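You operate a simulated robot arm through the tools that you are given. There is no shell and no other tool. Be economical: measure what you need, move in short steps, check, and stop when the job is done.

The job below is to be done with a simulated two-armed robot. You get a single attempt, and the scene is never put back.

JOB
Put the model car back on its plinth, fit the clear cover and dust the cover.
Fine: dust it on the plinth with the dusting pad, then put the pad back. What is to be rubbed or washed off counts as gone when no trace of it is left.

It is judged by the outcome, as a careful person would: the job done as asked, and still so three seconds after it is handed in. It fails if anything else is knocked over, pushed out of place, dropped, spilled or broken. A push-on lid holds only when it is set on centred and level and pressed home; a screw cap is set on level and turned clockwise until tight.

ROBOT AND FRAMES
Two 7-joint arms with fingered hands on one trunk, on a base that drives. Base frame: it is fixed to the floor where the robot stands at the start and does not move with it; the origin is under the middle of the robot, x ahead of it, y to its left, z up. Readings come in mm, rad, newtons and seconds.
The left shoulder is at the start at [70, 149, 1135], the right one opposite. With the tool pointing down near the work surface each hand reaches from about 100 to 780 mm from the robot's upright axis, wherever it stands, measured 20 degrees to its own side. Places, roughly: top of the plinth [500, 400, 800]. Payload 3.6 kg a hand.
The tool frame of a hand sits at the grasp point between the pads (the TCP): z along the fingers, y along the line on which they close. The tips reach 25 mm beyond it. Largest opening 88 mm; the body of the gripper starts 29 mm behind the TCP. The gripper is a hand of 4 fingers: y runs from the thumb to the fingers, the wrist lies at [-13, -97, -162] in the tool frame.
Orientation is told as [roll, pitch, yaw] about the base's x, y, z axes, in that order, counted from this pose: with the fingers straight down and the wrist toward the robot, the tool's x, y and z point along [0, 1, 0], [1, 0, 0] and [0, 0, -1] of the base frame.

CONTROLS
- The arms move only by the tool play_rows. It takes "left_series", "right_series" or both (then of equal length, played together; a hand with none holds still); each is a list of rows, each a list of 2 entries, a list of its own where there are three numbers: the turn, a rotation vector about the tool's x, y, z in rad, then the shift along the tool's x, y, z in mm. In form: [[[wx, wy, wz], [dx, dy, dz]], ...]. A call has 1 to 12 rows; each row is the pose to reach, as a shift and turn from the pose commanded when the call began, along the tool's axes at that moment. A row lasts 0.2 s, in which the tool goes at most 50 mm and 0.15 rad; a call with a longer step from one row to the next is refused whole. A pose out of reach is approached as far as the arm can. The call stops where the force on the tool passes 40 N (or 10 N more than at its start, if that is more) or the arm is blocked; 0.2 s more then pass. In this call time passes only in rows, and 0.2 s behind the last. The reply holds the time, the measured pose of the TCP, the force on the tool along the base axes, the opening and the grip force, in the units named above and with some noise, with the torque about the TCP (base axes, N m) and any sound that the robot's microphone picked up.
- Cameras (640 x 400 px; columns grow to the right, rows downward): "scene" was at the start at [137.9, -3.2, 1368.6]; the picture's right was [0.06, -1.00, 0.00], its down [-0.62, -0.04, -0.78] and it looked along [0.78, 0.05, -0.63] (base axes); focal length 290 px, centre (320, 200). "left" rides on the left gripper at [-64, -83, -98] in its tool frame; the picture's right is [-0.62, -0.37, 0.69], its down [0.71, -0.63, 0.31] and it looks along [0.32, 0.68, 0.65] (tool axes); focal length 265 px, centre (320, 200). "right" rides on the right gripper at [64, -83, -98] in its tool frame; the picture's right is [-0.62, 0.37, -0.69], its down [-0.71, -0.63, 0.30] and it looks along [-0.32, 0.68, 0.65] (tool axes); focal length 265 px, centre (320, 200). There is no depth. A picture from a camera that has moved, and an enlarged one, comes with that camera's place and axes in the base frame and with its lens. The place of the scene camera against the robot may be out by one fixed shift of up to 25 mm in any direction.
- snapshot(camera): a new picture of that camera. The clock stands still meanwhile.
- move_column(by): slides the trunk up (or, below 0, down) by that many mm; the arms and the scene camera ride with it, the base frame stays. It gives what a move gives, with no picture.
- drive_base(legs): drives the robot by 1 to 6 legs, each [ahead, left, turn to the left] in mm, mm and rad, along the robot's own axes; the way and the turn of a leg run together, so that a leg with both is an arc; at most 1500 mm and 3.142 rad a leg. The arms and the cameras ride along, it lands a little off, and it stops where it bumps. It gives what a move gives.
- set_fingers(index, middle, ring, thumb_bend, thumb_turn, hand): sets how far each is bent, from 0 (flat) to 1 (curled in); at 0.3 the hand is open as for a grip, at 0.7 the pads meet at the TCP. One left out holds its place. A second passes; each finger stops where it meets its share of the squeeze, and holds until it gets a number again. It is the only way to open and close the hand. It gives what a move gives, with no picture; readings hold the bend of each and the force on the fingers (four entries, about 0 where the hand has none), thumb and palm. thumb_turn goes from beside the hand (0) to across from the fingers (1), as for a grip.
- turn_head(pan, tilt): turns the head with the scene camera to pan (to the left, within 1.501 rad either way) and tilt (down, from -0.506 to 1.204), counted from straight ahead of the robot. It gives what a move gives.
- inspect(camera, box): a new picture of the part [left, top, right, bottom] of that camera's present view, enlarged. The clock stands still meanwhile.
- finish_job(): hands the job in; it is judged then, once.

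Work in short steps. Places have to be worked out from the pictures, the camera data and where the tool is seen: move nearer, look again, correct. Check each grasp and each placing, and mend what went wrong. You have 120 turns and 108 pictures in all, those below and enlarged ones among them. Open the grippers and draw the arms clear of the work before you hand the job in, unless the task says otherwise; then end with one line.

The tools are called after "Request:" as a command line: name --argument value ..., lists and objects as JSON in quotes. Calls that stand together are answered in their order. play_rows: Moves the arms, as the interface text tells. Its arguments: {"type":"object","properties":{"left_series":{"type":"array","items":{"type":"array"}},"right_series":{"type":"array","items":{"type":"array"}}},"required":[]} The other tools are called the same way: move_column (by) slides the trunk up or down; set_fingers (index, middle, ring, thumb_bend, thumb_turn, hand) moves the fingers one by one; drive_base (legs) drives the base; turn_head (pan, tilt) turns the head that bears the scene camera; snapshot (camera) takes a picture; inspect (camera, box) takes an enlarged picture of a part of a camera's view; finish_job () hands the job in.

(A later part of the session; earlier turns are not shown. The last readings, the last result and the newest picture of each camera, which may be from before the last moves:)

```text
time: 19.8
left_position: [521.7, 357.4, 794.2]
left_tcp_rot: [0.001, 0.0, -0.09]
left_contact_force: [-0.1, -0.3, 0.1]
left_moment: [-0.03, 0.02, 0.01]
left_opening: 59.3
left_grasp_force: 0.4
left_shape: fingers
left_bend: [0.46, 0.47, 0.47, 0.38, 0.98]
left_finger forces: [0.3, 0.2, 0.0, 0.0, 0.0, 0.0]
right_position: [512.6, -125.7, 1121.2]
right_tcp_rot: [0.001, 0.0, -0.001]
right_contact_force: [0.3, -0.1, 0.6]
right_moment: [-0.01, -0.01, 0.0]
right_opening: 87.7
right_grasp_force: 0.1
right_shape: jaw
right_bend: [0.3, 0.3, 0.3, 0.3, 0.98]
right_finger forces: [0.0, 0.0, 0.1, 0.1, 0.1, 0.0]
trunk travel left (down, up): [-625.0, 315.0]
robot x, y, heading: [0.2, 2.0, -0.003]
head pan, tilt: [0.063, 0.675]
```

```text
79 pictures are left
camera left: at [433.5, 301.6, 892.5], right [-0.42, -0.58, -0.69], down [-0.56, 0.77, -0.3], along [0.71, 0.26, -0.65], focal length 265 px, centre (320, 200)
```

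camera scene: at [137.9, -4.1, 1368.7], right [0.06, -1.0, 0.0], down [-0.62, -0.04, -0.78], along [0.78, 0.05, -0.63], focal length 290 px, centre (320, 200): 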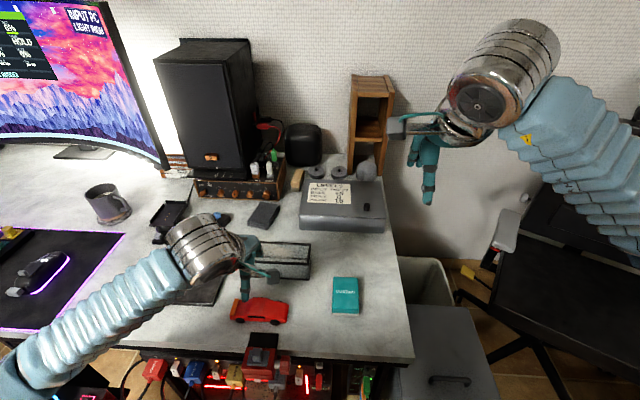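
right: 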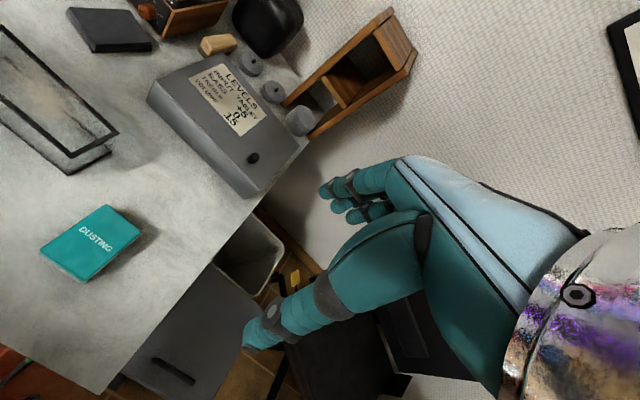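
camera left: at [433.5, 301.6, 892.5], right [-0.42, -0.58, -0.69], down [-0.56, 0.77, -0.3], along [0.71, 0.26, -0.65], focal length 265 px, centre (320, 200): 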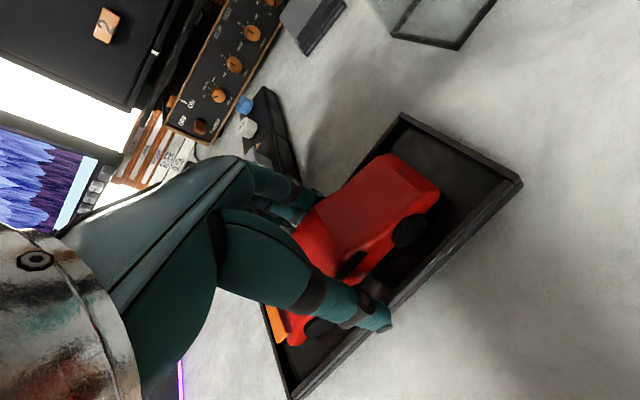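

Fingers only just touch it; I push 4 mm more, then back off a little and lift clear, moving out of the scene camera's way.

Request:
play_rows --left_series '[[[0, 0, 0], [0, -1.5, 0]], [[0, 0, 0], [0, -3, 0]], [[0, 0, 0], [0, -4, 0]]]'

Request:
play_rows --left_series '[[[0, 0, 0], [0, 4, 0]], [[0, 0, 0], [0, 5, -20]], [[0, 0, 0], [0, 5, -60]], [[0, 0, 0], [0, 5, -100]], [[0, 0, 0], [-35, 0, -130]], [[0, 0, 0], [-80, 0, -130]], [[0, 0, 0], [-125, 0, -130]], [[0, 0, 0], [-170, 0, -130]]]'

Request:
snapshot --camera "left"

Request:
inspect --camera "scene" --box '[120, 220, 320, 345]'

```text
time: 20.6
left_position: [519.3, 358.8, 795.3]
left_tcp_rot: [0.001, 0.0, -0.09]
left_contact_force: [1.5, 0.2, -0.8]
left_moment: [-0.01, 0.0, 0.02]
left_opening: 59.4
left_grasp_force: 1.0
left_shape: fingers
left_bend: [0.46, 0.47, 0.47, 0.38, 0.98]
left_finger forces: [0.3, 0.2, 0.1, 0.0, 0.0, 0.1]
right_position: [512.5, -124.3, 1120.1]
right_tcp_rot: [0.0, 0.001, -0.001]
right_contact_force: [0.5, 0.0, 0.0]
right_moment: [0.01, 0.02, 0.05]
right_opening: 87.6
right_grasp_force: 0.1
right_shape: jaw
right_bend: [0.3, 0.3, 0.3, 0.3, 0.98]
right_finger forces: [0.0, 0.0, 0.1, 0.0, 0.0, 0.0]
trunk travel left (down, up): [-625.0, 315.0]
robot x, y, heading: [1.0, -1.6, 0.001]
head pan, tilt: [0.063, 0.675]
```

```text
time: 22.4
left_position: [507.4, 187.6, 926.3]
left_tcp_rot: [0.003, 0.003, -0.088]
left_contact_force: [-0.7, -0.6, -0.1]
left_moment: [0.03, 0.01, 0.01]
left_opening: 58.9
left_grasp_force: 0.1
left_shape: fingers
left_bend: [0.46, 0.47, 0.47, 0.38, 0.98]
left_finger forces: [0.0, 0.0, 0.0, 0.0, 0.0, 0.0]
right_position: [511.7, -127.5, 1119.4]
right_tcp_rot: [0.003, 0.001, 0.001]
right_contact_force: [0.6, -0.3, -0.3]
right_moment: [-0.01, -0.01, -0.01]
right_opening: 87.7
right_grasp_force: 0.0
right_shape: jaw
right_bend: [0.3, 0.3, 0.3, 0.3, 0.98]
right_finger forces: [0.0, 0.0, 0.0, 0.0, 0.0, 0.0]
trunk travel left (down, up): [-625.0, 315.0]
robot x, y, heading: [0.6, 3.5, 0.001]
head pan, tilt: [0.063, 0.675]
```

```text
78 pictures are left
camera left: at [417.6, 130.9, 1025.0], right [-0.42, -0.58, -0.69], down [-0.56, 0.77, -0.3], along [0.71, 0.26, -0.65], focal length 265 px, centre (320, 200)
```

left: 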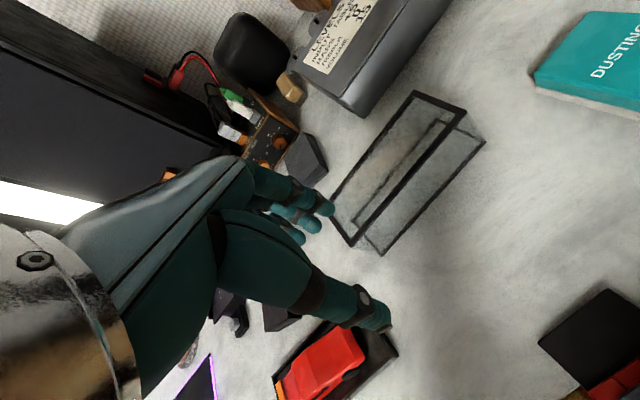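

```text
3.20 times, centred on (220, 282) of scene
camera zoom: at [137.6, -5.1, 1368.7], right [0.06, -1.0, 0.0], down [-0.62, -0.04, -0.78], along [0.78, 0.05, -0.63], focal length 926 px, centre (640, -64)
```

zoom: 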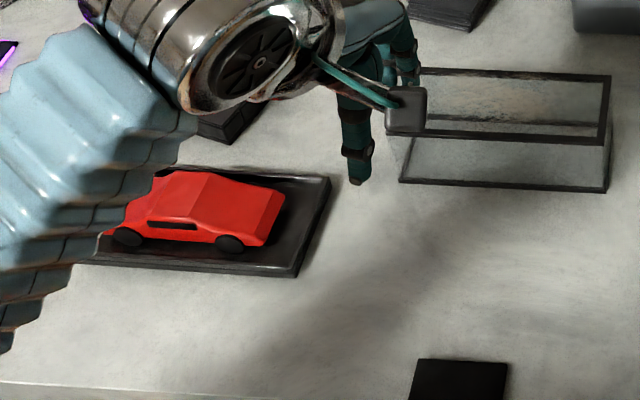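

Plinth has not moved and the car now sits centred. Cover is x 573–640, y 57–222, top ≈808, yaw ≈ -0.02. I open the hand and go above the cover's middle.

Request:
set_fingers --hand "left" --index 0.3 --middle 0.3 --ring 0.3 --thumb_bend 0.3

Request:
play_rows --left_series '[[[0, 0, -0.02], [-13, 34, 5]], [[0, 0, -0.05], [-26, 69, 20]], [[0, 0, -0.07], [-39, 104, 35]], [[0, 0, -0.07], [-39, 104, 60]]]'

Request:
snapshot --camera "left"

Request:
inspect --camera "scene" --box '[220, 200, 348, 290]'

```text
time: 23.4
left_position: [506.7, 188.6, 925.5]
left_tcp_rot: [-0.001, 0.0, -0.091]
left_contact_force: [0.8, 0.4, 0.1]
left_moment: [-0.02, 0.02, -0.01]
left_opening: 84.7
left_grasp_force: 0.1
left_shape: fingers
left_bend: [0.3, 0.3, 0.3, 0.3, 0.98]
left_finger forces: [0.0, 0.0, 0.1, 0.1, 0.1, 0.1]
right_position: [512.9, -125.3, 1121.0]
right_tcp_rot: [0.0, 0.0, 0.0]
right_contact_force: [-1.5, 0.6, 0.0]
right_moment: [0.0, 0.01, -0.01]
right_opening: 87.6
right_grasp_force: 0.1
right_shape: jaw
right_bend: [0.3, 0.3, 0.3, 0.3, 0.98]
right_finger forces: [0.0, 0.0, 0.0, 0.0, 0.0, 0.0]
trunk travel left (down, up): [-625.0, 315.0]
robot x, y, heading: [1.7, 1.5, 0.0]
head pan, tilt: [0.063, 0.675]
```

```text
time: 24.4
left_position: [603.0, 144.4, 865.9]
left_tcp_rot: [0.0, 0.0, -0.019]
left_contact_force: [-0.8, 0.0, -0.4]
left_moment: [0.0, 0.0, -0.02]
left_opening: 84.9
left_grasp_force: 0.1
left_shape: fingers
left_bend: [0.3, 0.3, 0.3, 0.3, 0.98]
left_finger forces: [0.0, 0.0, 0.0, 0.0, 0.1, 0.0]
right_position: [511.7, -124.0, 1119.8]
right_tcp_rot: [0.001, 0.0, -0.001]
right_contact_force: [0.2, 0.4, -0.2]
right_moment: [-0.01, -0.03, -0.01]
right_opening: 87.6
right_grasp_force: 0.0
right_shape: jaw
right_bend: [0.3, 0.3, 0.3, 0.3, 0.98]
right_finger forces: [0.1, 0.0, 0.0, 0.0, 0.0, 0.1]
trunk travel left (down, up): [-625.0, 315.0]
robot x, y, heading: [-0.6, -2.5, 0.002]
head pan, tilt: [0.063, 0.675]
```

```text
76 pictures are left
camera left: at [518.5, 81.3, 963.9], right [-0.38, -0.61, -0.69], down [-0.62, 0.73, -0.3], along [0.69, 0.31, -0.65], focal length 265 px, centre (320, 200)
```

left: 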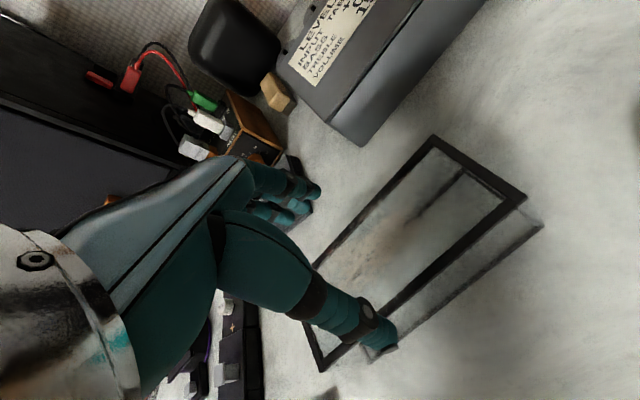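

```text
4.44 times, centred on (284, 245) of scene
camera zoom: at [137.2, -2.5, 1368.8], right [0.06, -1.0, 0.0], down [-0.62, -0.04, -0.78], along [0.78, 0.05, -0.63], focal length 1287 px, centre (480, 0)
```

zoom: 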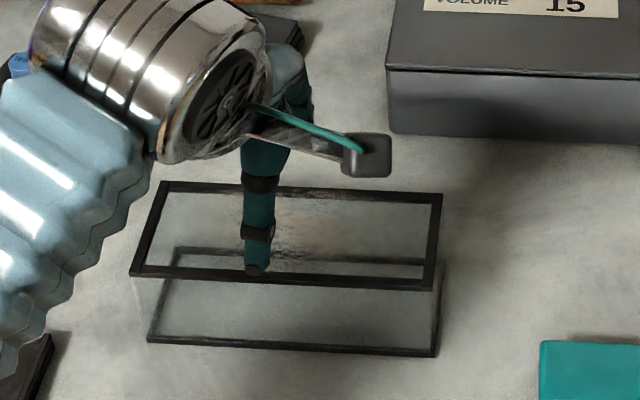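

Refined cover centre ≈ (605,141). I correct by 2–3 mm and descend around it to z≈812 first, to check clearance.

Request:
play_rows --left_series '[[[0, 0, -0.01], [-2.7, 2.3, 10]], [[0, 0, -0.01], [-2.7, 2.3, 25]], [[0, 0, -0.01], [-2.7, 2.3, 40]], [[0, 0, -0.01], [-2.7, 2.3, 53]]]'

Request:
snapshot --camera "left"

Request:
inspect --camera "scene" --box '[220, 200, 348, 290]'

```text
time: 25.4
left_position: [606.6, 140.3, 809.4]
left_tcp_rot: [0.001, 0.002, -0.007]
left_contact_force: [-0.2, 0.5, -0.9]
left_moment: [-0.02, -0.01, -0.02]
left_opening: 84.5
left_grasp_force: 0.0
left_shape: fingers
left_bend: [0.3, 0.3, 0.3, 0.3, 0.98]
left_finger forces: [0.0, 0.1, 0.1, 0.0, 0.1, 0.1]
right_position: [511.1, -126.0, 1120.7]
right_tcp_rot: [0.0, -0.001, 0.001]
right_contact_force: [-0.2, 0.4, -0.2]
right_moment: [0.0, 0.06, 0.01]
right_opening: 87.7
right_grasp_force: 0.0
right_shape: jaw
right_bend: [0.3, 0.3, 0.3, 0.3, 0.98]
right_finger forces: [0.1, 0.0, 0.0, 0.1, 0.0, 0.0]
trunk travel left (down, up): [-625.0, 315.0]
robot x, y, heading: [-0.5, 1.4, 0.001]
head pan, tilt: [0.063, 0.675]
```

```text
74 pictures are left
camera left: at [520.9, 76.7, 908.7], right [-0.37, -0.62, -0.69], down [-0.62, 0.72, -0.3], along [0.69, 0.32, -0.65], focal length 265 px, centre (320, 200)
```

left: 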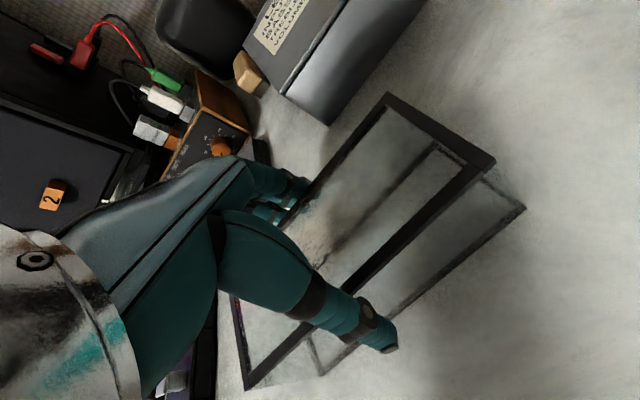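

```text
4.44 times, centred on (284, 245) of scene
camera zoom: at [137.8, -3.3, 1368.7], right [0.06, -1.0, 0.0], down [-0.62, -0.04, -0.78], along [0.78, 0.05, -0.63], focal length 1287 px, centre (480, 0)
```

zoom: 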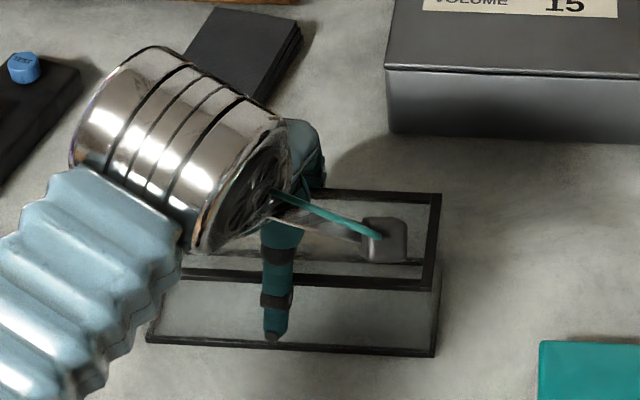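

Clearances are fine. I shift 2 mm, go down to z≈796 and close gently.

Request:
play_rows --left_series '[[[0, 0, 0], [2, 2, 7]], [[0, 0, 0], [2, 2, 15]]]'

Request:
set_fingers --hand "left" --index 0.5 --middle 0.5 --ring 0.5 --thumb_bend 0.5

Request:
snapshot --camera "left"

```text
time: 26.0
left_position: [607.8, 141.7, 798.6]
left_tcp_rot: [0.0, -0.006, -0.009]
left_contact_force: [1.0, -0.5, 6.0]
left_moment: [-0.05, 0.0, 0.02]
left_opening: 88.5
left_grasp_force: 3.0
left_shape: fingers
left_bend: [0.29, 0.3, 0.3, 0.29, 0.98]
left_finger forces: [3.6, 0.0, 0.0, 0.0, 2.8, 0.1]
right_position: [510.7, -125.3, 1121.5]
right_tcp_rot: [0.0, -0.001, 0.002]
right_contact_force: [0.2, -0.5, 0.0]
right_moment: [0.02, 0.03, 0.02]
right_opening: 87.6
right_grasp_force: 0.1
right_shape: jaw
right_bend: [0.3, 0.3, 0.3, 0.3, 0.98]
right_finger forces: [0.1, 0.0, 0.1, 0.1, 0.1, 0.0]
trunk travel left (down, up): [-625.0, 315.0]
robot x, y, heading: [0.2, -1.0, -0.0]
head pan, tilt: [0.063, 0.675]
```

```text
time: 27.0
left_position: [607.6, 141.1, 799.1]
left_tcp_rot: [0.003, -0.006, -0.009]
left_contact_force: [5.2, 1.0, 17.3]
left_moment: [-0.1, -0.44, -0.04]
left_opening: 74.8
left_grasp_force: 28.0
left_shape: fingers
left_bend: [0.33, 0.44, 0.44, 0.4, 0.97]
left_finger forces: [22.4, 4.6, 4.4, 0.0, 24.3, 0.1]
right_position: [509.4, -125.9, 1122.1]
right_tcp_rot: [0.001, -0.001, 0.001]
right_contact_force: [0.2, 0.6, 0.1]
right_moment: [-0.01, -0.02, 0.01]
right_opening: 87.5
right_grasp_force: 0.0
right_shape: jaw
right_bend: [0.3, 0.3, 0.3, 0.3, 0.98]
right_finger forces: [0.0, 0.0, 0.1, 0.0, 0.1, 0.0]
trunk travel left (down, up): [-625.0, 315.0]
robot x, y, heading: [1.1, -4.8, 0.001]
head pan, tilt: [0.063, 0.675]
```

```text
72 pictures are left
camera left: at [522.8, 77.3, 897.2], right [-0.37, -0.62, -0.69], down [-0.62, 0.72, -0.31], along [0.69, 0.32, -0.65], focal length 265 px, centre (320, 200)
```

left: 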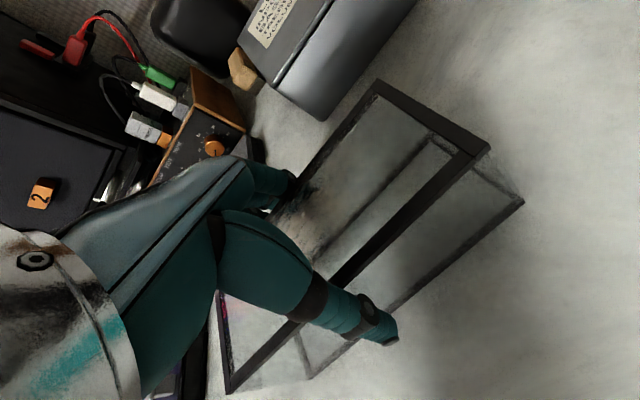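

The index and thumb bases are pressing on the cover's top edge (upward 17 N). I open, rise 9 mm and check forces before regripping.

Request:
set_fingers --hand "left" --index 0.3 --middle 0.3 --ring 0.3 --thumb_bend 0.3

Request:
play_rows --left_series '[[[0, 0, 0], [0, 0, -5]], [[0, 0, 0], [0, 0, -9]]]'

Request:
snapshot --camera "left"

Request:
inspect --camera "scene" --box '[220, 200, 348, 290]'

```text
time: 28.0
left_position: [607.8, 141.0, 797.4]
left_tcp_rot: [0.0, 0.0, -0.009]
left_contact_force: [-0.7, -1.0, 7.7]
left_moment: [-0.02, -0.06, 0.02]
left_opening: 90.2
left_grasp_force: 5.0
left_shape: fingers
left_bend: [0.28, 0.3, 0.3, 0.29, 0.97]
left_finger forces: [5.5, 0.0, 0.0, 0.0, 4.3, 0.0]
right_position: [510.3, -124.7, 1120.8]
right_tcp_rot: [0.0, 0.001, 0.001]
right_contact_force: [0.7, -0.4, 0.5]
right_moment: [0.02, 0.0, -0.01]
right_opening: 87.8
right_grasp_force: 0.0
right_shape: jaw
right_bend: [0.3, 0.3, 0.3, 0.3, 0.98]
right_finger forces: [0.0, 0.1, 0.0, 0.1, 0.0, 0.0]
trunk travel left (down, up): [-625.0, 315.0]
robot x, y, heading: [0.9, -0.7, 0.001]
head pan, tilt: [0.063, 0.675]
```

```text
time: 28.6
left_position: [607.1, 141.7, 804.3]
left_tcp_rot: [0.0, 0.003, -0.008]
left_contact_force: [-0.6, 0.1, -0.8]
left_moment: [-0.02, -0.02, 0.02]
left_opening: 85.6
left_grasp_force: 0.4
left_shape: fingers
left_bend: [0.3, 0.3, 0.3, 0.29, 0.97]
left_finger forces: [0.1, 0.0, 0.0, 0.0, 0.2, 0.0]
right_position: [512.6, -125.8, 1121.5]
right_tcp_rot: [0.0, -0.001, 0.0]
right_contact_force: [0.2, 0.4, 0.6]
right_moment: [-0.02, 0.01, -0.01]
right_opening: 88.0
right_grasp_force: 0.0
right_shape: jaw
right_bend: [0.3, 0.3, 0.3, 0.3, 0.98]
right_finger forces: [0.1, 0.1, 0.1, 0.0, 0.1, 0.0]
trunk travel left (down, up): [-625.0, 315.0]
robot x, y, heading: [-2.0, -0.0, -0.001]
head pan, tilt: [0.063, 0.675]
```

```text
71 pictures are left
camera left: at [523.8, 77.3, 903.5], right [-0.38, -0.62, -0.69], down [-0.63, 0.72, -0.3], along [0.68, 0.32, -0.66], focal length 265 px, centre (320, 200)
```

left: 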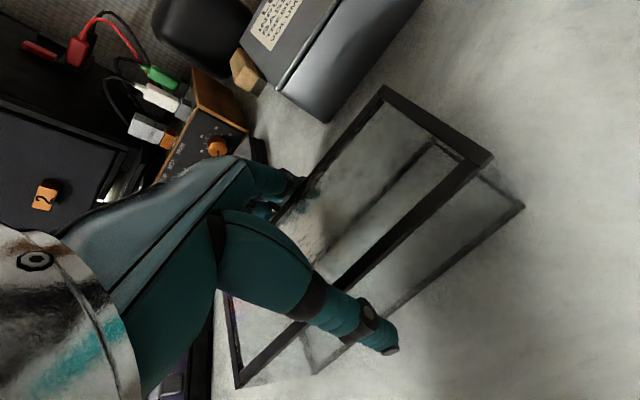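

```text
4.44 times, centred on (284, 245) of scene
camera zoom: at [137.1, -3.2, 1368.6], right [0.06, -1.0, 0.0], down [-0.62, -0.04, -0.78], along [0.78, 0.05, -0.63], focal length 1287 px, centre (480, 0)
```

zoom: 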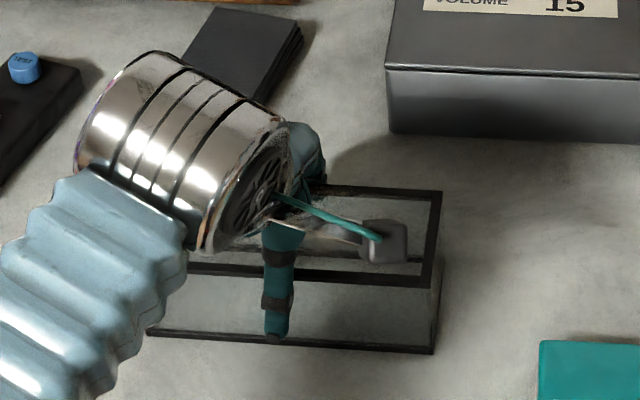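

Nearly free; I rise 4 mm more and close again gently.

Request:
play_rows --left_series '[[[0, 0, 0], [0, 0, -4]]]'

Request:
set_fingers --hand "left" --index 0.42 --middle 0.42 --ring 0.42 --thumb_bend 0.42

Request:
snapshot --camera "left"

```text
time: 29.0
left_position: [608.7, 141.8, 809.0]
left_tcp_rot: [-0.001, 0.002, -0.009]
left_contact_force: [0.2, -0.1, 0.1]
left_moment: [-0.01, -0.01, 0.02]
left_opening: 85.2
left_grasp_force: 0.0
left_shape: fingers
left_bend: [0.3, 0.3, 0.3, 0.3, 0.97]
left_finger forces: [0.0, 0.0, 0.0, 0.1, 0.0, 0.0]
right_position: [512.4, -124.9, 1121.8]
right_tcp_rot: [0.0, -0.001, -0.001]
right_contact_force: [0.6, 0.9, -0.4]
right_moment: [0.01, 0.0, -0.01]
right_opening: 87.5
right_grasp_force: 0.1
right_shape: jaw
right_bend: [0.3, 0.3, 0.3, 0.3, 0.98]
right_finger forces: [0.0, 0.0, 0.0, 0.0, 0.0, 0.1]
trunk travel left (down, up): [-625.0, 315.0]
robot x, y, heading: [-2.7, 0.3, -0.002]
head pan, tilt: [0.063, 0.675]
```

```text
time: 30.0
left_position: [609.1, 141.0, 811.2]
left_tcp_rot: [0.0, 0.001, -0.008]
left_contact_force: [0.4, 1.0, 1.9]
left_moment: [0.01, -0.05, -0.03]
left_opening: 72.2
left_grasp_force: 7.1
left_shape: fingers
left_bend: [0.36, 0.41, 0.41, 0.37, 0.97]
left_finger forces: [5.7, 0.8, 0.7, 0.1, 7.0, 0.0]
right_position: [512.4, -125.5, 1120.9]
right_tcp_rot: [-0.001, 0.0, 0.0]
right_contact_force: [0.5, 0.0, 0.6]
right_moment: [-0.01, 0.01, 0.0]
right_opening: 87.7
right_grasp_force: 0.2
right_shape: jaw
right_bend: [0.3, 0.3, 0.3, 0.3, 0.98]
right_finger forces: [0.0, 0.0, 0.0, 0.0, 0.0, 0.0]
trunk travel left (down, up): [-625.0, 315.0]
robot x, y, heading: [1.2, 2.0, 0.005]
head pan, tilt: [0.063, 0.675]
```

```text
69 pictures are left
camera left: at [523.9, 77.0, 908.7], right [-0.37, -0.62, -0.69], down [-0.62, 0.72, -0.3], along [0.69, 0.32, -0.65], focal length 265 px, centre (320, 200)
```

left: 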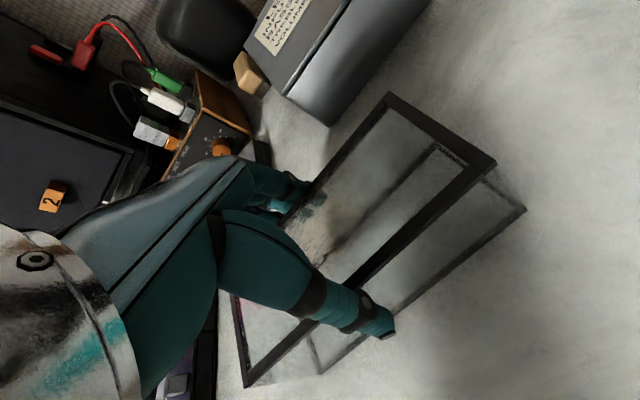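

Contact is good with little upward force. I tighten, giving middle and ring more so they share the load.

Request:
set_fingers --hand "left" --index 0.4 --middle 0.5 --ring 0.5 --thumb_bend 0.47

Request:
inspect --camera "left" --box '[200, 60, 560, 400]'

```text
time: 31.0
left_position: [606.5, 139.9, 811.7]
left_tcp_rot: [0.0, 0.0, -0.009]
left_contact_force: [0.9, -0.6, 4.5]
left_moment: [-0.01, -0.14, -0.12]
left_opening: 72.1
left_grasp_force: 12.6
left_shape: fingers
left_bend: [0.37, 0.44, 0.44, 0.38, 0.96]
left_finger forces: [3.5, 4.6, 4.4, 0.0, 12.4, 0.0]
right_position: [511.4, -124.7, 1120.4]
right_tcp_rot: [0.001, -0.001, 0.001]
right_contact_force: [-0.4, 0.1, 0.2]
right_moment: [-0.03, -0.01, 0.01]
right_opening: 87.7
right_grasp_force: 0.0
right_shape: jaw
right_bend: [0.3, 0.3, 0.3, 0.3, 0.98]
right_finger forces: [0.0, 0.0, 0.0, 0.0, 0.0, 0.0]
trunk travel left (down, up): [-625.0, 315.0]
robot x, y, heading: [3.5, 0.0, 0.006]
head pan, tilt: [0.063, 0.675]
```

```text
1.18 times, centred on (380, 230) of left
camera zoom: at [523.6, 76.9, 908.9], right [-0.37, -0.62, -0.69], down [-0.62, 0.72, -0.3], along [0.69, 0.32, -0.65], focal length 312 px, centre (249, 165)
```

zoom: 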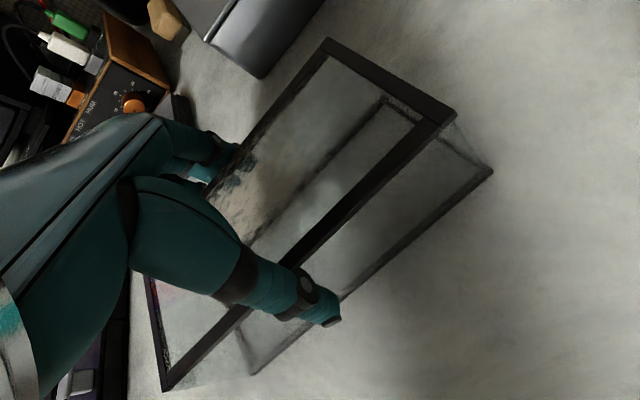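

Evenly loaded, 12.5 N. Lift 15 mm and check.

Request:
play_rows --left_series '[[[0, 0, 0], [0, 0, -4]], [[0, 0, 0], [0, 0, -9]], [[0, 0, 0], [0, 0, -15]]]'

Request:
snapshot --camera "left"

Request:
inspect --camera "scene" --box '[220, 200, 348, 290]'

```text
time: 31.8
left_position: [609.6, 141.8, 824.9]
left_tcp_rot: [-0.001, 0.001, -0.009]
left_contact_force: [0.7, 0.2, -1.1]
left_moment: [0.02, 0.0, -0.02]
left_opening: 72.1
left_grasp_force: 11.2
left_shape: fingers
left_bend: [0.37, 0.45, 0.44, 0.39, 0.96]
left_finger forces: [3.1, 4.2, 3.8, 0.0, 11.7, 0.0]
right_position: [511.2, -124.5, 1120.4]
right_tcp_rot: [-0.001, -0.001, 0.0]
right_contact_force: [0.0, 0.0, 0.3]
right_moment: [0.0, -0.02, 0.0]
right_opening: 87.5
right_grasp_force: 0.0
right_shape: jaw
right_bend: [0.3, 0.3, 0.3, 0.3, 0.98]
right_finger forces: [0.0, 0.0, 0.1, 0.0, 0.1, 0.0]
trunk travel left (down, up): [-625.0, 315.0]
robot x, y, heading: [-2.6, 0.9, 0.004]
head pan, tilt: [0.063, 0.675]
```

```text
67 pictures are left
camera left: at [524.6, 77.0, 923.2], right [-0.37, -0.62, -0.69], down [-0.62, 0.72, -0.3], along [0.69, 0.32, -0.65], focal length 265 px, centre (320, 200)
```

left: 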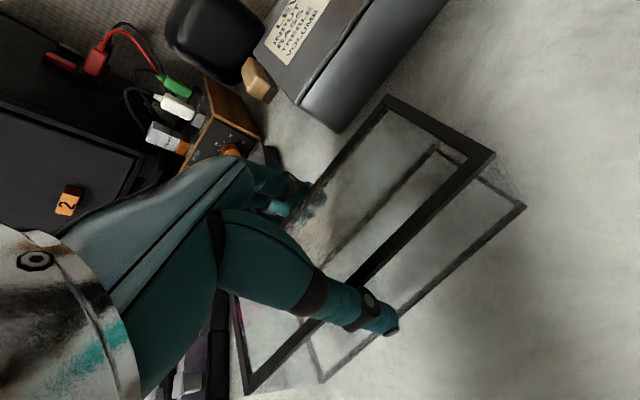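

```text
4.44 times, centred on (284, 245) of scene
camera zoom: at [137.6, -3.2, 1368.7], right [0.06, -1.0, 0.0], down [-0.62, -0.04, -0.78], along [0.78, 0.05, -0.63], focal length 1287 px, centre (480, 0)
```

zoom: 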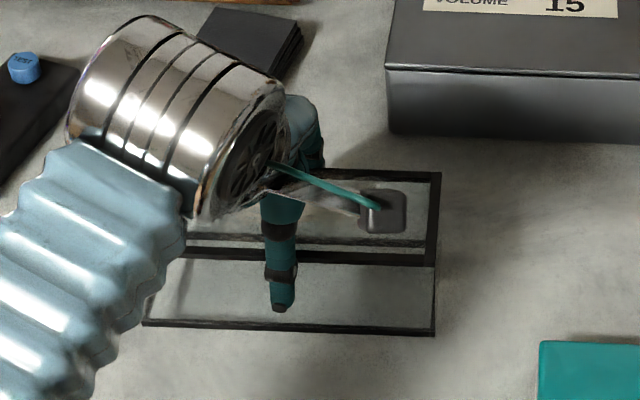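

Lifted level (slight yaw of ~+0.02). I raise it to bottom z≈830, carry it over the plinth and counter-turn by 0.02.

Request:
play_rows --left_series '[[[0, 0, 0], [0, 0, -30]], [[0, 0, 0], [0, 0, -65]], [[0, 0, 0.005], [31, -13, -65]], [[0, 0, 0.01], [62, -25, -65]], [[0, 0, 0.015], [93, -38, -65]], [[0, 0, 0.02], [124, -51, -65]], [[0, 0, 0.02], [155, -64, -65]], [[0, 0, 0.02], [186, -76, -65]], [[0, 0, 0.02], [216, -89, -65]]]'

Request:
snapshot --camera "left"

Request:
inspect --camera "scene" --box '[110, 220, 260, 330]'

```text
time: 33.8
left_position: [522.7, 359.0, 888.1]
left_tcp_rot: [-0.003, 0.001, -0.029]
left_contact_force: [0.7, 0.2, -1.1]
left_moment: [0.03, 0.01, 0.0]
left_opening: 71.6
left_grasp_force: 11.0
left_shape: fingers
left_bend: [0.37, 0.45, 0.45, 0.39, 0.96]
left_finger forces: [3.0, 4.2, 3.8, 0.0, 11.5, 0.0]
right_position: [511.0, -123.8, 1121.0]
right_tcp_rot: [0.0, 0.001, 0.001]
right_contact_force: [0.5, -0.7, 0.3]
right_moment: [0.01, 0.02, 0.03]
right_opening: 87.7
right_grasp_force: 0.1
right_shape: jaw
right_bend: [0.3, 0.3, 0.3, 0.3, 0.98]
right_finger forces: [0.1, 0.0, 0.1, 0.0, 0.0, 0.1]
trunk travel left (down, up): [-625.0, 315.0]
robot x, y, heading: [-1.9, -2.7, 0.005]
head pan, tilt: [0.063, 0.675]
```

```text
65 pictures are left
camera left: at [437.0, 297.8, 986.6], right [-0.39, -0.61, -0.69], down [-0.61, 0.73, -0.31], along [0.69, 0.3, -0.65], focal length 265 px, centre (320, 200)
```

left: 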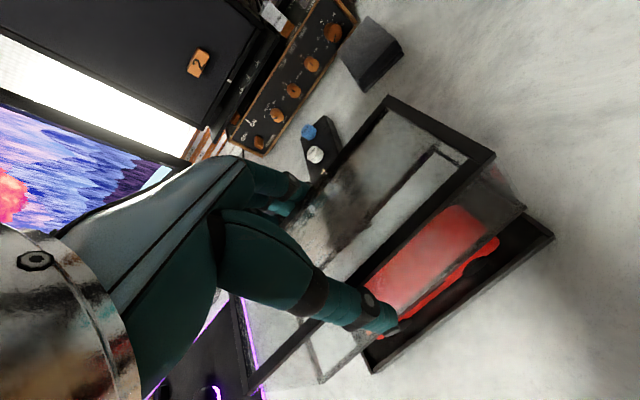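

```text
3.64 times, centred on (185, 275) of scene
camera zoom: at [136.7, -2.0, 1368.8], right [0.06, -1.0, 0.0], down [-0.62, -0.04, -0.78], along [0.78, 0.05, -0.63], focal length 1053 px, centre (811, -73)
```

zoom: 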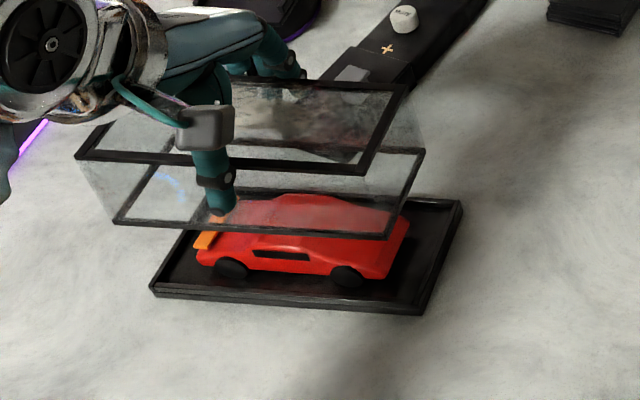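

Well aligned. I lower to bottom z≈795 (still above the car's roof) and re-measure.

Request:
play_rows --left_series '[[[0, 0, 0], [0, 0, 12]], [[0, 0, 0], [0, 0, 24]], [[0, 0, 0], [0, 0, 34]]]'

Request:
inspect --camera "left" --box '[220, 60, 600, 400]'

Request:
inspect --camera "scene" --box '[120, 225, 250, 315]'

```text
time: 34.6
left_position: [522.7, 357.8, 853.8]
left_tcp_rot: [0.001, 0.001, -0.026]
left_contact_force: [0.0, 0.2, -1.4]
left_moment: [0.03, 0.01, 0.01]
left_opening: 71.8
left_grasp_force: 11.3
left_shape: fingers
left_bend: [0.37, 0.45, 0.45, 0.39, 0.96]
left_finger forces: [3.1, 4.2, 3.9, 0.1, 11.6, 0.1]
right_position: [511.6, -124.8, 1120.7]
right_tcp_rot: [0.0, 0.001, 0.0]
right_contact_force: [0.2, -0.6, 0.8]
right_moment: [0.01, 0.01, 0.0]
right_opening: 87.7
right_grasp_force: 0.0
right_shape: jaw
right_bend: [0.3, 0.3, 0.3, 0.3, 0.98]
right_finger forces: [0.0, 0.0, 0.0, 0.0, 0.0, 0.1]
trunk travel left (down, up): [-625.0, 315.0]
robot x, y, heading: [0.2, 4.8, 0.007]
head pan, tilt: [0.063, 0.675]
```

```text
1.18 times, centred on (410, 230) of left
camera zoom: at [437.6, 296.1, 952.9], right [-0.39, -0.61, -0.69], down [-0.61, 0.73, -0.3], along [0.69, 0.3, -0.66], focal length 312 px, centre (214, 165)
```

zoom: 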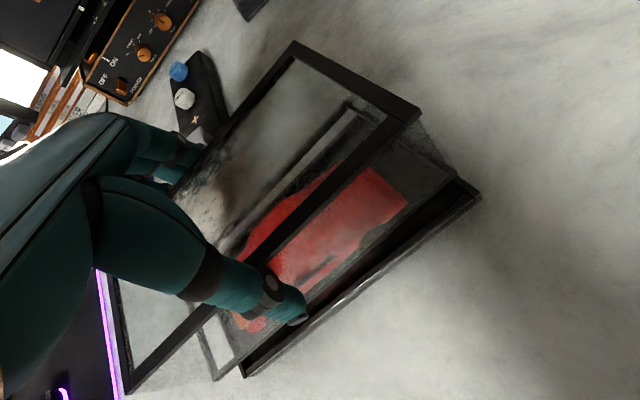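

```text
4.44 times, centred on (185, 270) of scene
camera zoom: at [138.0, -3.6, 1368.6], right [0.06, -1.0, 0.0], down [-0.62, -0.04, -0.78], along [0.78, 0.05, -0.63], focal length 1287 px, centre (920, -111)
```

zoom: 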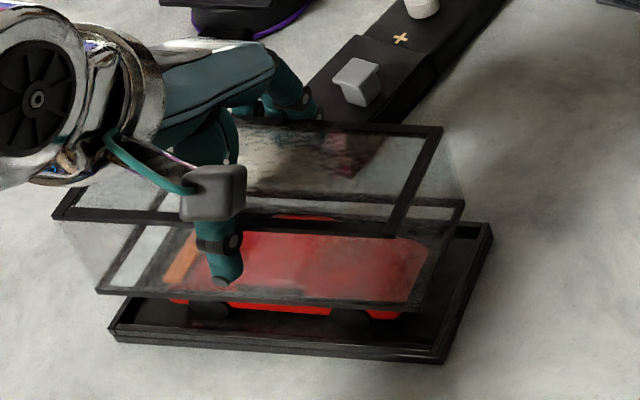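

Both cameras agree: cover needs ~+3.5 mm in x and ~-0.018 yaw; y is right. I apply that and lower to bottom z≈775.

Request:
play_rows --left_series '[[[0, 0, 0.018], [0, 3.5, 0]], [[0, 0, 0.018], [0, 3.5, 10]], [[0, 0, 0.018], [0, 3.5, 20]]]'

Request:
inspect --camera "left" --box '[220, 60, 600, 400]'

Request:
inspect --camera "scene" --box '[130, 240, 230, 310]'

```text
time: 35.4
left_position: [526.1, 356.9, 834.0]
left_tcp_rot: [-0.001, -0.001, -0.046]
left_contact_force: [0.6, -0.1, -0.1]
left_moment: [0.02, 0.01, 0.0]
left_opening: 71.9
left_grasp_force: 11.4
left_shape: fingers
left_bend: [0.37, 0.45, 0.45, 0.39, 0.96]
left_finger forces: [3.0, 4.2, 3.8, 0.0, 11.4, 0.0]
right_position: [512.1, -124.6, 1120.9]
right_tcp_rot: [0.0, 0.0, 0.0]
right_contact_force: [-0.1, -0.7, -0.3]
right_moment: [0.0, 0.02, -0.02]
right_opening: 87.6
right_grasp_force: 0.0
right_shape: jaw
right_bend: [0.3, 0.3, 0.3, 0.3, 0.98]
right_finger forces: [0.1, 0.0, 0.0, 0.0, 0.0, 0.0]
trunk travel left (down, up): [-625.0, 315.0]
robot x, y, heading: [1.1, 0.9, -0.003]
head pan, tilt: [0.063, 0.675]
```

```text
1.18 times, centred on (410, 230) of left
camera zoom: at [438.7, 296.9, 933.0], right [-0.4, -0.6, -0.69], down [-0.6, 0.74, -0.3], along [0.7, 0.29, -0.65], focal length 312 px, centre (214, 165)
```

zoom: 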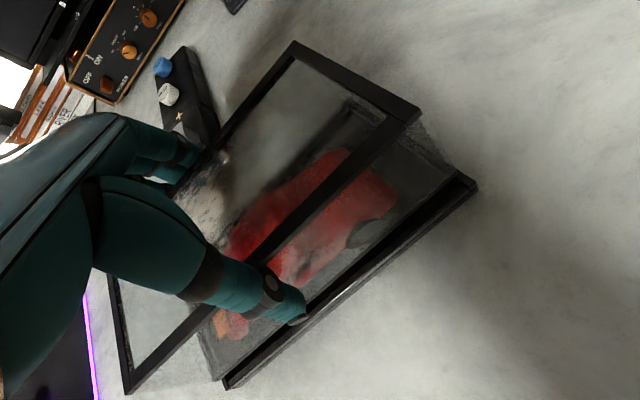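

```text
5.71 times, centred on (180, 275) of scene
camera zoom: at [137.3, -2.9, 1368.7], right [0.06, -1.0, 0.0], down [-0.62, -0.04, -0.78], along [0.78, 0.05, -0.63], focal length 1654 px, centre (1120, -229)
```

zoom: 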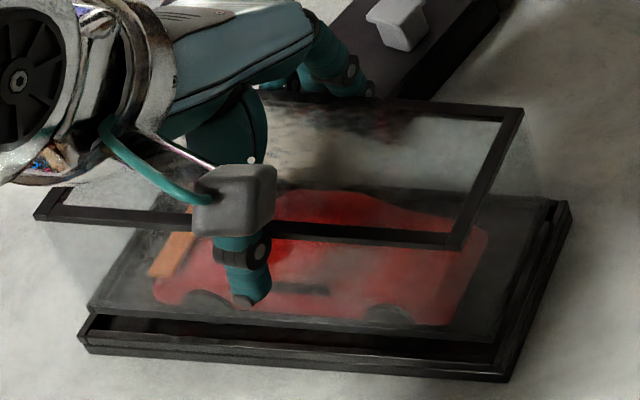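

Nearly aligned; residual ≈ +1.5 mm x, +1 mm y. I apply it and lower to just above the rim (bottom ≈765).

Request:
play_rows --left_series '[[[0, 0, 0], [1, 1.5, 3]], [[0, 0, 0], [1, 1.5, 6]], [[0, 0, 0], [1, 1.5, 9]]]'

Request:
inspect --camera "left" --box '[360, 80, 600, 320]'

Request:
inspect --camera "scene" --box '[130, 245, 230, 310]'

```text
time: 36.2
left_position: [527.1, 358.7, 825.7]
left_tcp_rot: [0.001, 0.0, -0.047]
left_contact_force: [-0.1, 0.3, -0.4]
left_moment: [-0.03, -0.02, 0.0]
left_opening: 71.7
left_grasp_force: 10.9
left_shape: fingers
left_bend: [0.37, 0.45, 0.45, 0.39, 0.96]
left_finger forces: [3.5, 4.2, 3.7, 0.1, 11.8, 0.0]
right_position: [512.7, -125.2, 1120.3]
right_tcp_rot: [0.0, 0.001, 0.001]
right_contact_force: [0.3, -0.5, 0.3]
right_moment: [0.02, -0.01, 0.04]
right_opening: 87.5
right_grasp_force: 0.0
right_shape: jaw
right_bend: [0.3, 0.3, 0.3, 0.3, 0.98]
right_finger forces: [0.1, 0.0, 0.0, 0.1, 0.1, 0.1]
trunk travel left (down, up): [-625.0, 315.0]
robot x, y, heading: [0.1, -0.4, -0.001]
head pan, tilt: [0.063, 0.675]
```

```text
1.67 times, centred on (480, 200) of left
camera zoom: at [439.7, 297.2, 924.2], right [-0.4, -0.6, -0.69], down [-0.6, 0.74, -0.3], along [0.7, 0.29, -0.65], focal length 442 px, centre (53, 200)
```

zoom: 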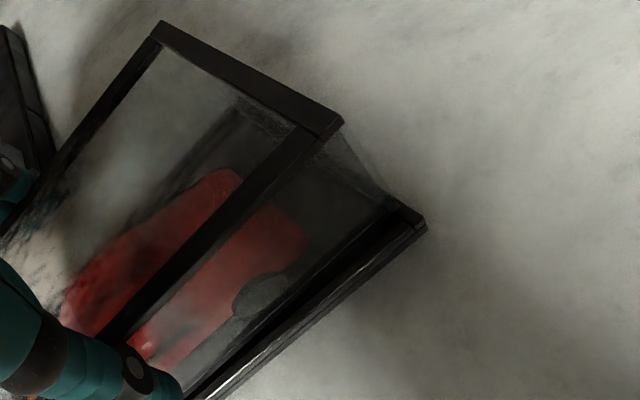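

```text
6.15 times, centred on (180, 278) of scene
camera zoom: at [137.4, -3.2, 1368.7], right [0.06, -1.0, 0.0], down [-0.62, -0.04, -0.78], along [0.78, 0.05, -0.63], focal length 1782 px, centre (1182, -277)
```

zoom: 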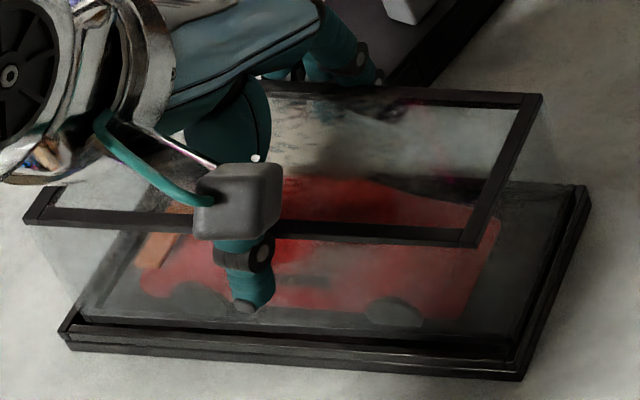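

Looks centred. I lower 2 mm per row and watch the force.

Request:
play_rows --left_series '[[[0, 0, 0], [0, 0, 1.5]], [[0, 0, 0], [0, 0, 3]], [[0, 0, 0], [0, 0, 4.5]], [[0, 0, 0], [0, 0, 6]]]'

Request:
inspect --camera "scene" --box '[130, 245, 230, 310]'

```text
time: 37.2
left_position: [525.8, 356.7, 823.9]
left_tcp_rot: [0.001, -0.006, -0.045]
left_contact_force: [1.2, 0.5, 10.1]
left_moment: [0.02, -0.06, -0.01]
left_opening: 72.5
left_grasp_force: 12.6
left_shape: fingers
left_bend: [0.36, 0.45, 0.45, 0.39, 0.96]
left_finger forces: [4.7, 4.2, 3.9, 0.0, 13.2, 0.0]
right_position: [510.5, -126.3, 1120.5]
right_tcp_rot: [0.001, -0.001, 0.003]
right_contact_force: [0.0, 0.4, -0.6]
right_moment: [0.03, -0.01, 0.0]
right_opening: 87.7
right_grasp_force: 0.0
right_shape: jaw
right_bend: [0.3, 0.3, 0.3, 0.3, 0.98]
right_finger forces: [0.0, 0.0, 0.0, 0.0, 0.0, 0.0]
trunk travel left (down, up): [-625.0, 315.0]
robot x, y, heading: [-4.1, 0.5, -0.005]
head pan, tilt: [0.063, 0.675]
```

```text
6.15 times, centred on (180, 278) of scene
camera zoom: at [135.9, -4.1, 1369.0], right [0.06, -1.0, 0.0], down [-0.62, -0.04, -0.78], along [0.78, 0.05, -0.62], focal length 1782 px, centre (1182, -277)
```

zoom: 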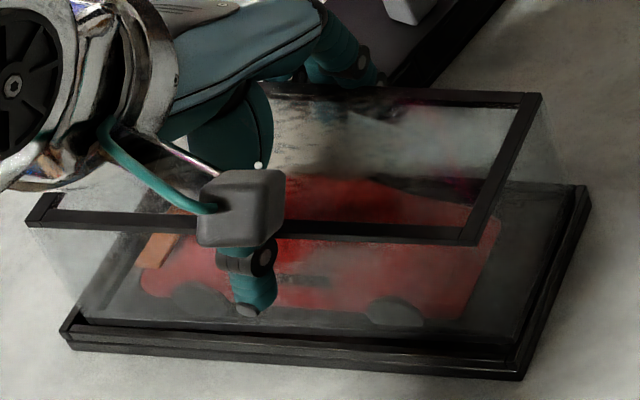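

Contact of 10 N at bottom ≈762 — probably on the rim. I look closely at the corners.

Request:
inspect --camera "scene" --box '[195, 265, 235, 308]'

Request:
inspect --camera "scene" --box '[130, 275, 180, 310]'

Request:
inspect --camera "left" --box '[420, 140, 540, 240]'

Request:
inspect --camera "left" --box '[270, 280, 430, 400]'

```text
9.30 times, centred on (215, 286) of scene
camera zoom: at [135.9, -4.1, 1369.0], right [0.06, -1.0, 0.0], down [-0.62, -0.04, -0.78], along [0.78, 0.05, -0.62], focal length 2693 px, centre (1297, -605)
```

zoom: 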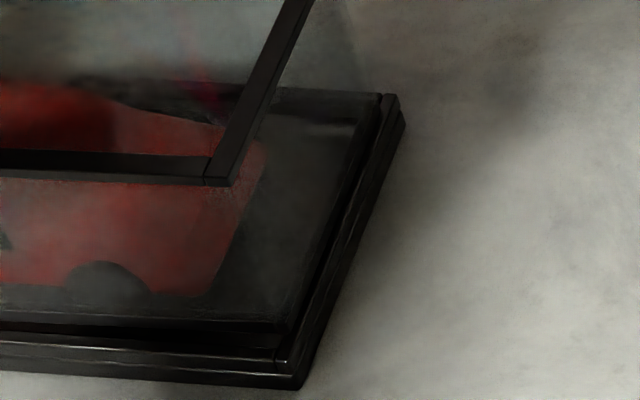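

```text
11.43 times, centred on (155, 292) of scene
camera zoom: at [135.9, -4.1, 1369.0], right [0.06, -1.0, 0.0], down [-0.62, -0.04, -0.78], along [0.78, 0.05, -0.62], focal length 3309 px, centre (2206, -857)
```

zoom: 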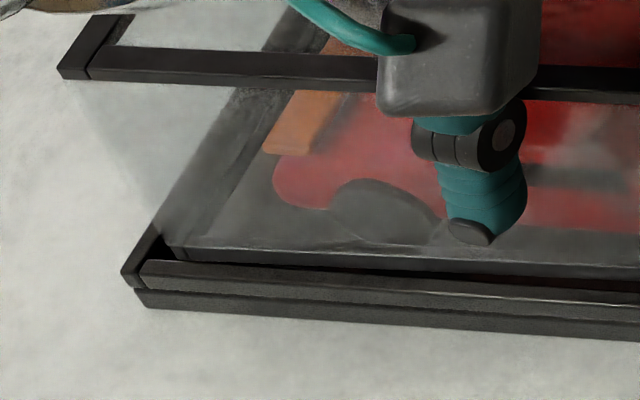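

```text
4.00 times, centred on (480, 190) of left
camera zoom: at [439.2, 297.3, 921.2], right [-0.39, -0.6, -0.7], down [-0.59, 0.74, -0.31], along [0.7, 0.29, -0.65], focal length 1062 px, centre (-320, 240)
```

zoom: 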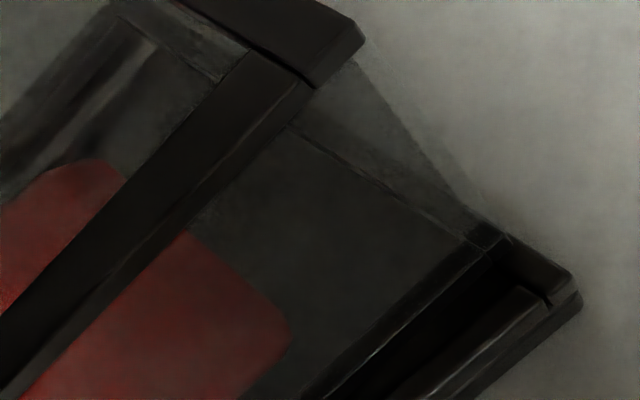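

```text
3.33 times, centred on (350, 340) of left
camera zoom: at [439.2, 297.3, 921.2], right [-0.39, -0.6, -0.7], down [-0.59, 0.74, -0.31], along [0.7, 0.29, -0.65], focal length 885 px, centre (220, -267)
```

zoom: 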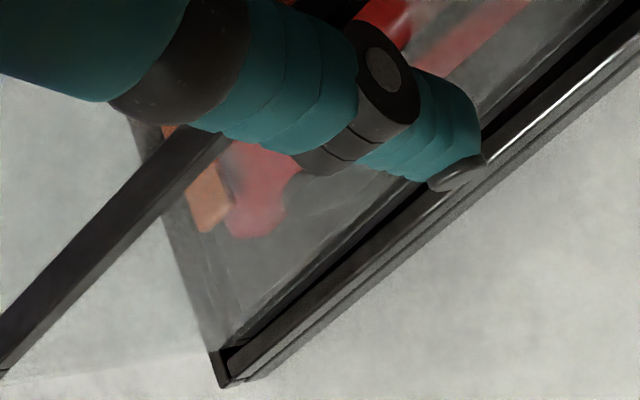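

The close-ups show a 4–6 mm gap at the near rim and 2–4 mm at both ends, so the cover is ~2.5 mm too far in +x and sits on the far rim. I raise, shift -2.5 mm in x and lower again.

Request:
play_rows --left_series '[[[0, 0, 0], [0, 0, -6]], [[0, 0, 0], [0, -2.5, -6]], [[0, 0, 0], [0, -2.5, -4]], [[0, 0, 0], [0, -2.5, -2]], [[0, 0, 0], [0, -2.5, 0]]]'

Request:
inspect --camera "scene" --box '[195, 265, 235, 308]'

Request:
inspect --camera "scene" --box '[130, 275, 180, 310]'

```text
time: 38.4
left_position: [522.5, 358.5, 823.4]
left_tcp_rot: [0.001, -0.004, -0.048]
left_contact_force: [1.3, -0.8, 11.5]
left_moment: [0.01, -0.04, -0.04]
left_opening: 72.6
left_grasp_force: 13.2
left_shape: fingers
left_bend: [0.36, 0.45, 0.45, 0.39, 0.96]
left_finger forces: [5.0, 4.3, 3.8, 0.0, 13.3, 0.2]
right_position: [510.2, -125.8, 1121.2]
right_tcp_rot: [0.002, 0.0, -0.001]
right_contact_force: [0.3, 0.0, -0.2]
right_moment: [0.01, -0.01, -0.01]
right_opening: 87.4
right_grasp_force: 0.2
right_shape: jaw
right_bend: [0.3, 0.3, 0.3, 0.3, 0.98]
right_finger forces: [0.0, 0.0, 0.0, 0.1, 0.0, 0.0]
trunk travel left (down, up): [-625.0, 315.0]
robot x, y, heading: [-1.0, -0.4, -0.001]
head pan, tilt: [0.063, 0.675]
```

```text
9.30 times, centred on (215, 286) of scene
camera zoom: at [135.8, -4.4, 1369.1], right [0.06, -1.0, 0.0], down [-0.62, -0.04, -0.78], along [0.78, 0.05, -0.62], focal length 2693 px, centre (1297, -605)
```

zoom: 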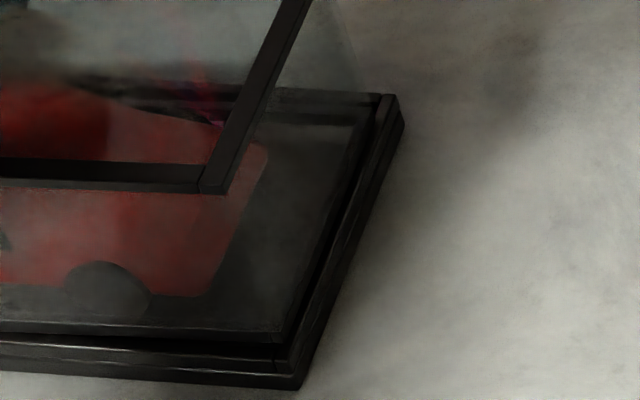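

```text
11.43 times, centred on (155, 292) of scene
camera zoom: at [135.8, -4.4, 1369.1], right [0.06, -1.0, 0.0], down [-0.62, -0.04, -0.78], along [0.78, 0.05, -0.62], focal length 3309 px, centre (2206, -857)
```

zoom: 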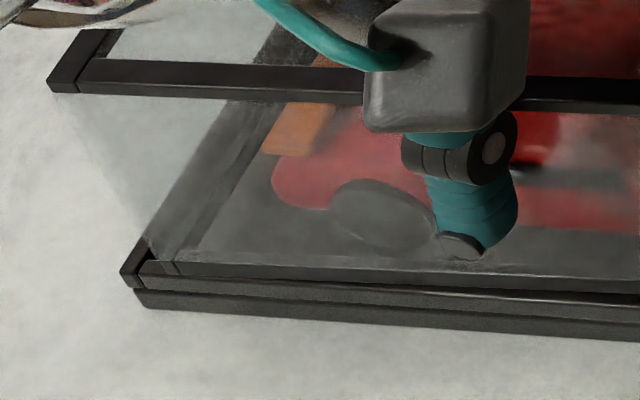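

Force again ~11 N and balanced, so I need to know whether it is seated or on the rim; I look at the corners with the left camera.

Request:
inspect --camera "left" --box '[420, 140, 540, 240]'

Request:
inspect --camera "left" --box '[270, 280, 430, 400]'

Request:
inspect --camera "scene" --box '[180, 255, 230, 290]'

```text
4.00 times, centred on (480, 190) of left
camera zoom: at [436.4, 297.9, 921.0], right [-0.39, -0.6, -0.7], down [-0.59, 0.74, -0.31], along [0.7, 0.29, -0.65], focal length 1062 px, centre (-320, 240)
```

zoom: 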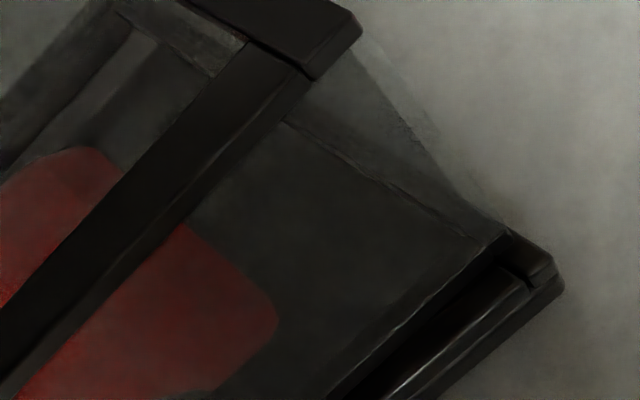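

```text
3.33 times, centred on (350, 340) of left
camera zoom: at [436.4, 297.9, 921.0], right [-0.39, -0.6, -0.7], down [-0.59, 0.74, -0.31], along [0.7, 0.29, -0.65], focal length 885 px, centre (220, -267)
```

zoom: 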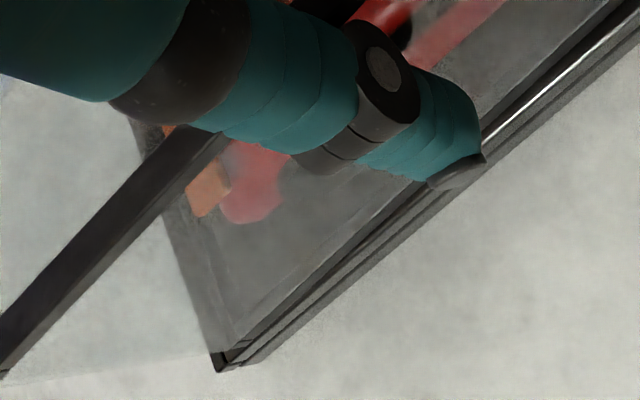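

```text
11.43 times, centred on (205, 272) of scene
camera zoom: at [135.8, -4.4, 1369.1], right [0.06, -1.0, 0.0], down [-0.62, -0.04, -0.78], along [0.78, 0.05, -0.62], focal length 3309 px, centre (1634, -629)
```

zoom: 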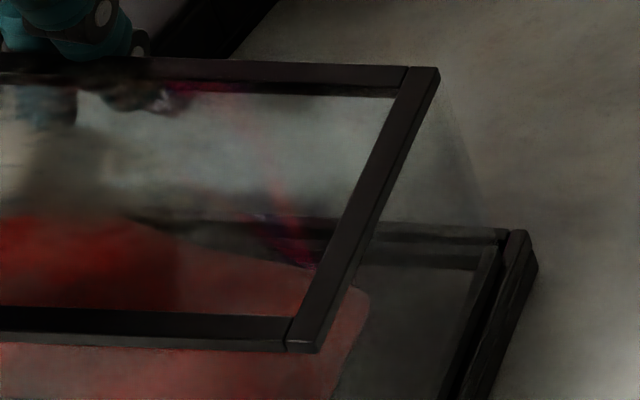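

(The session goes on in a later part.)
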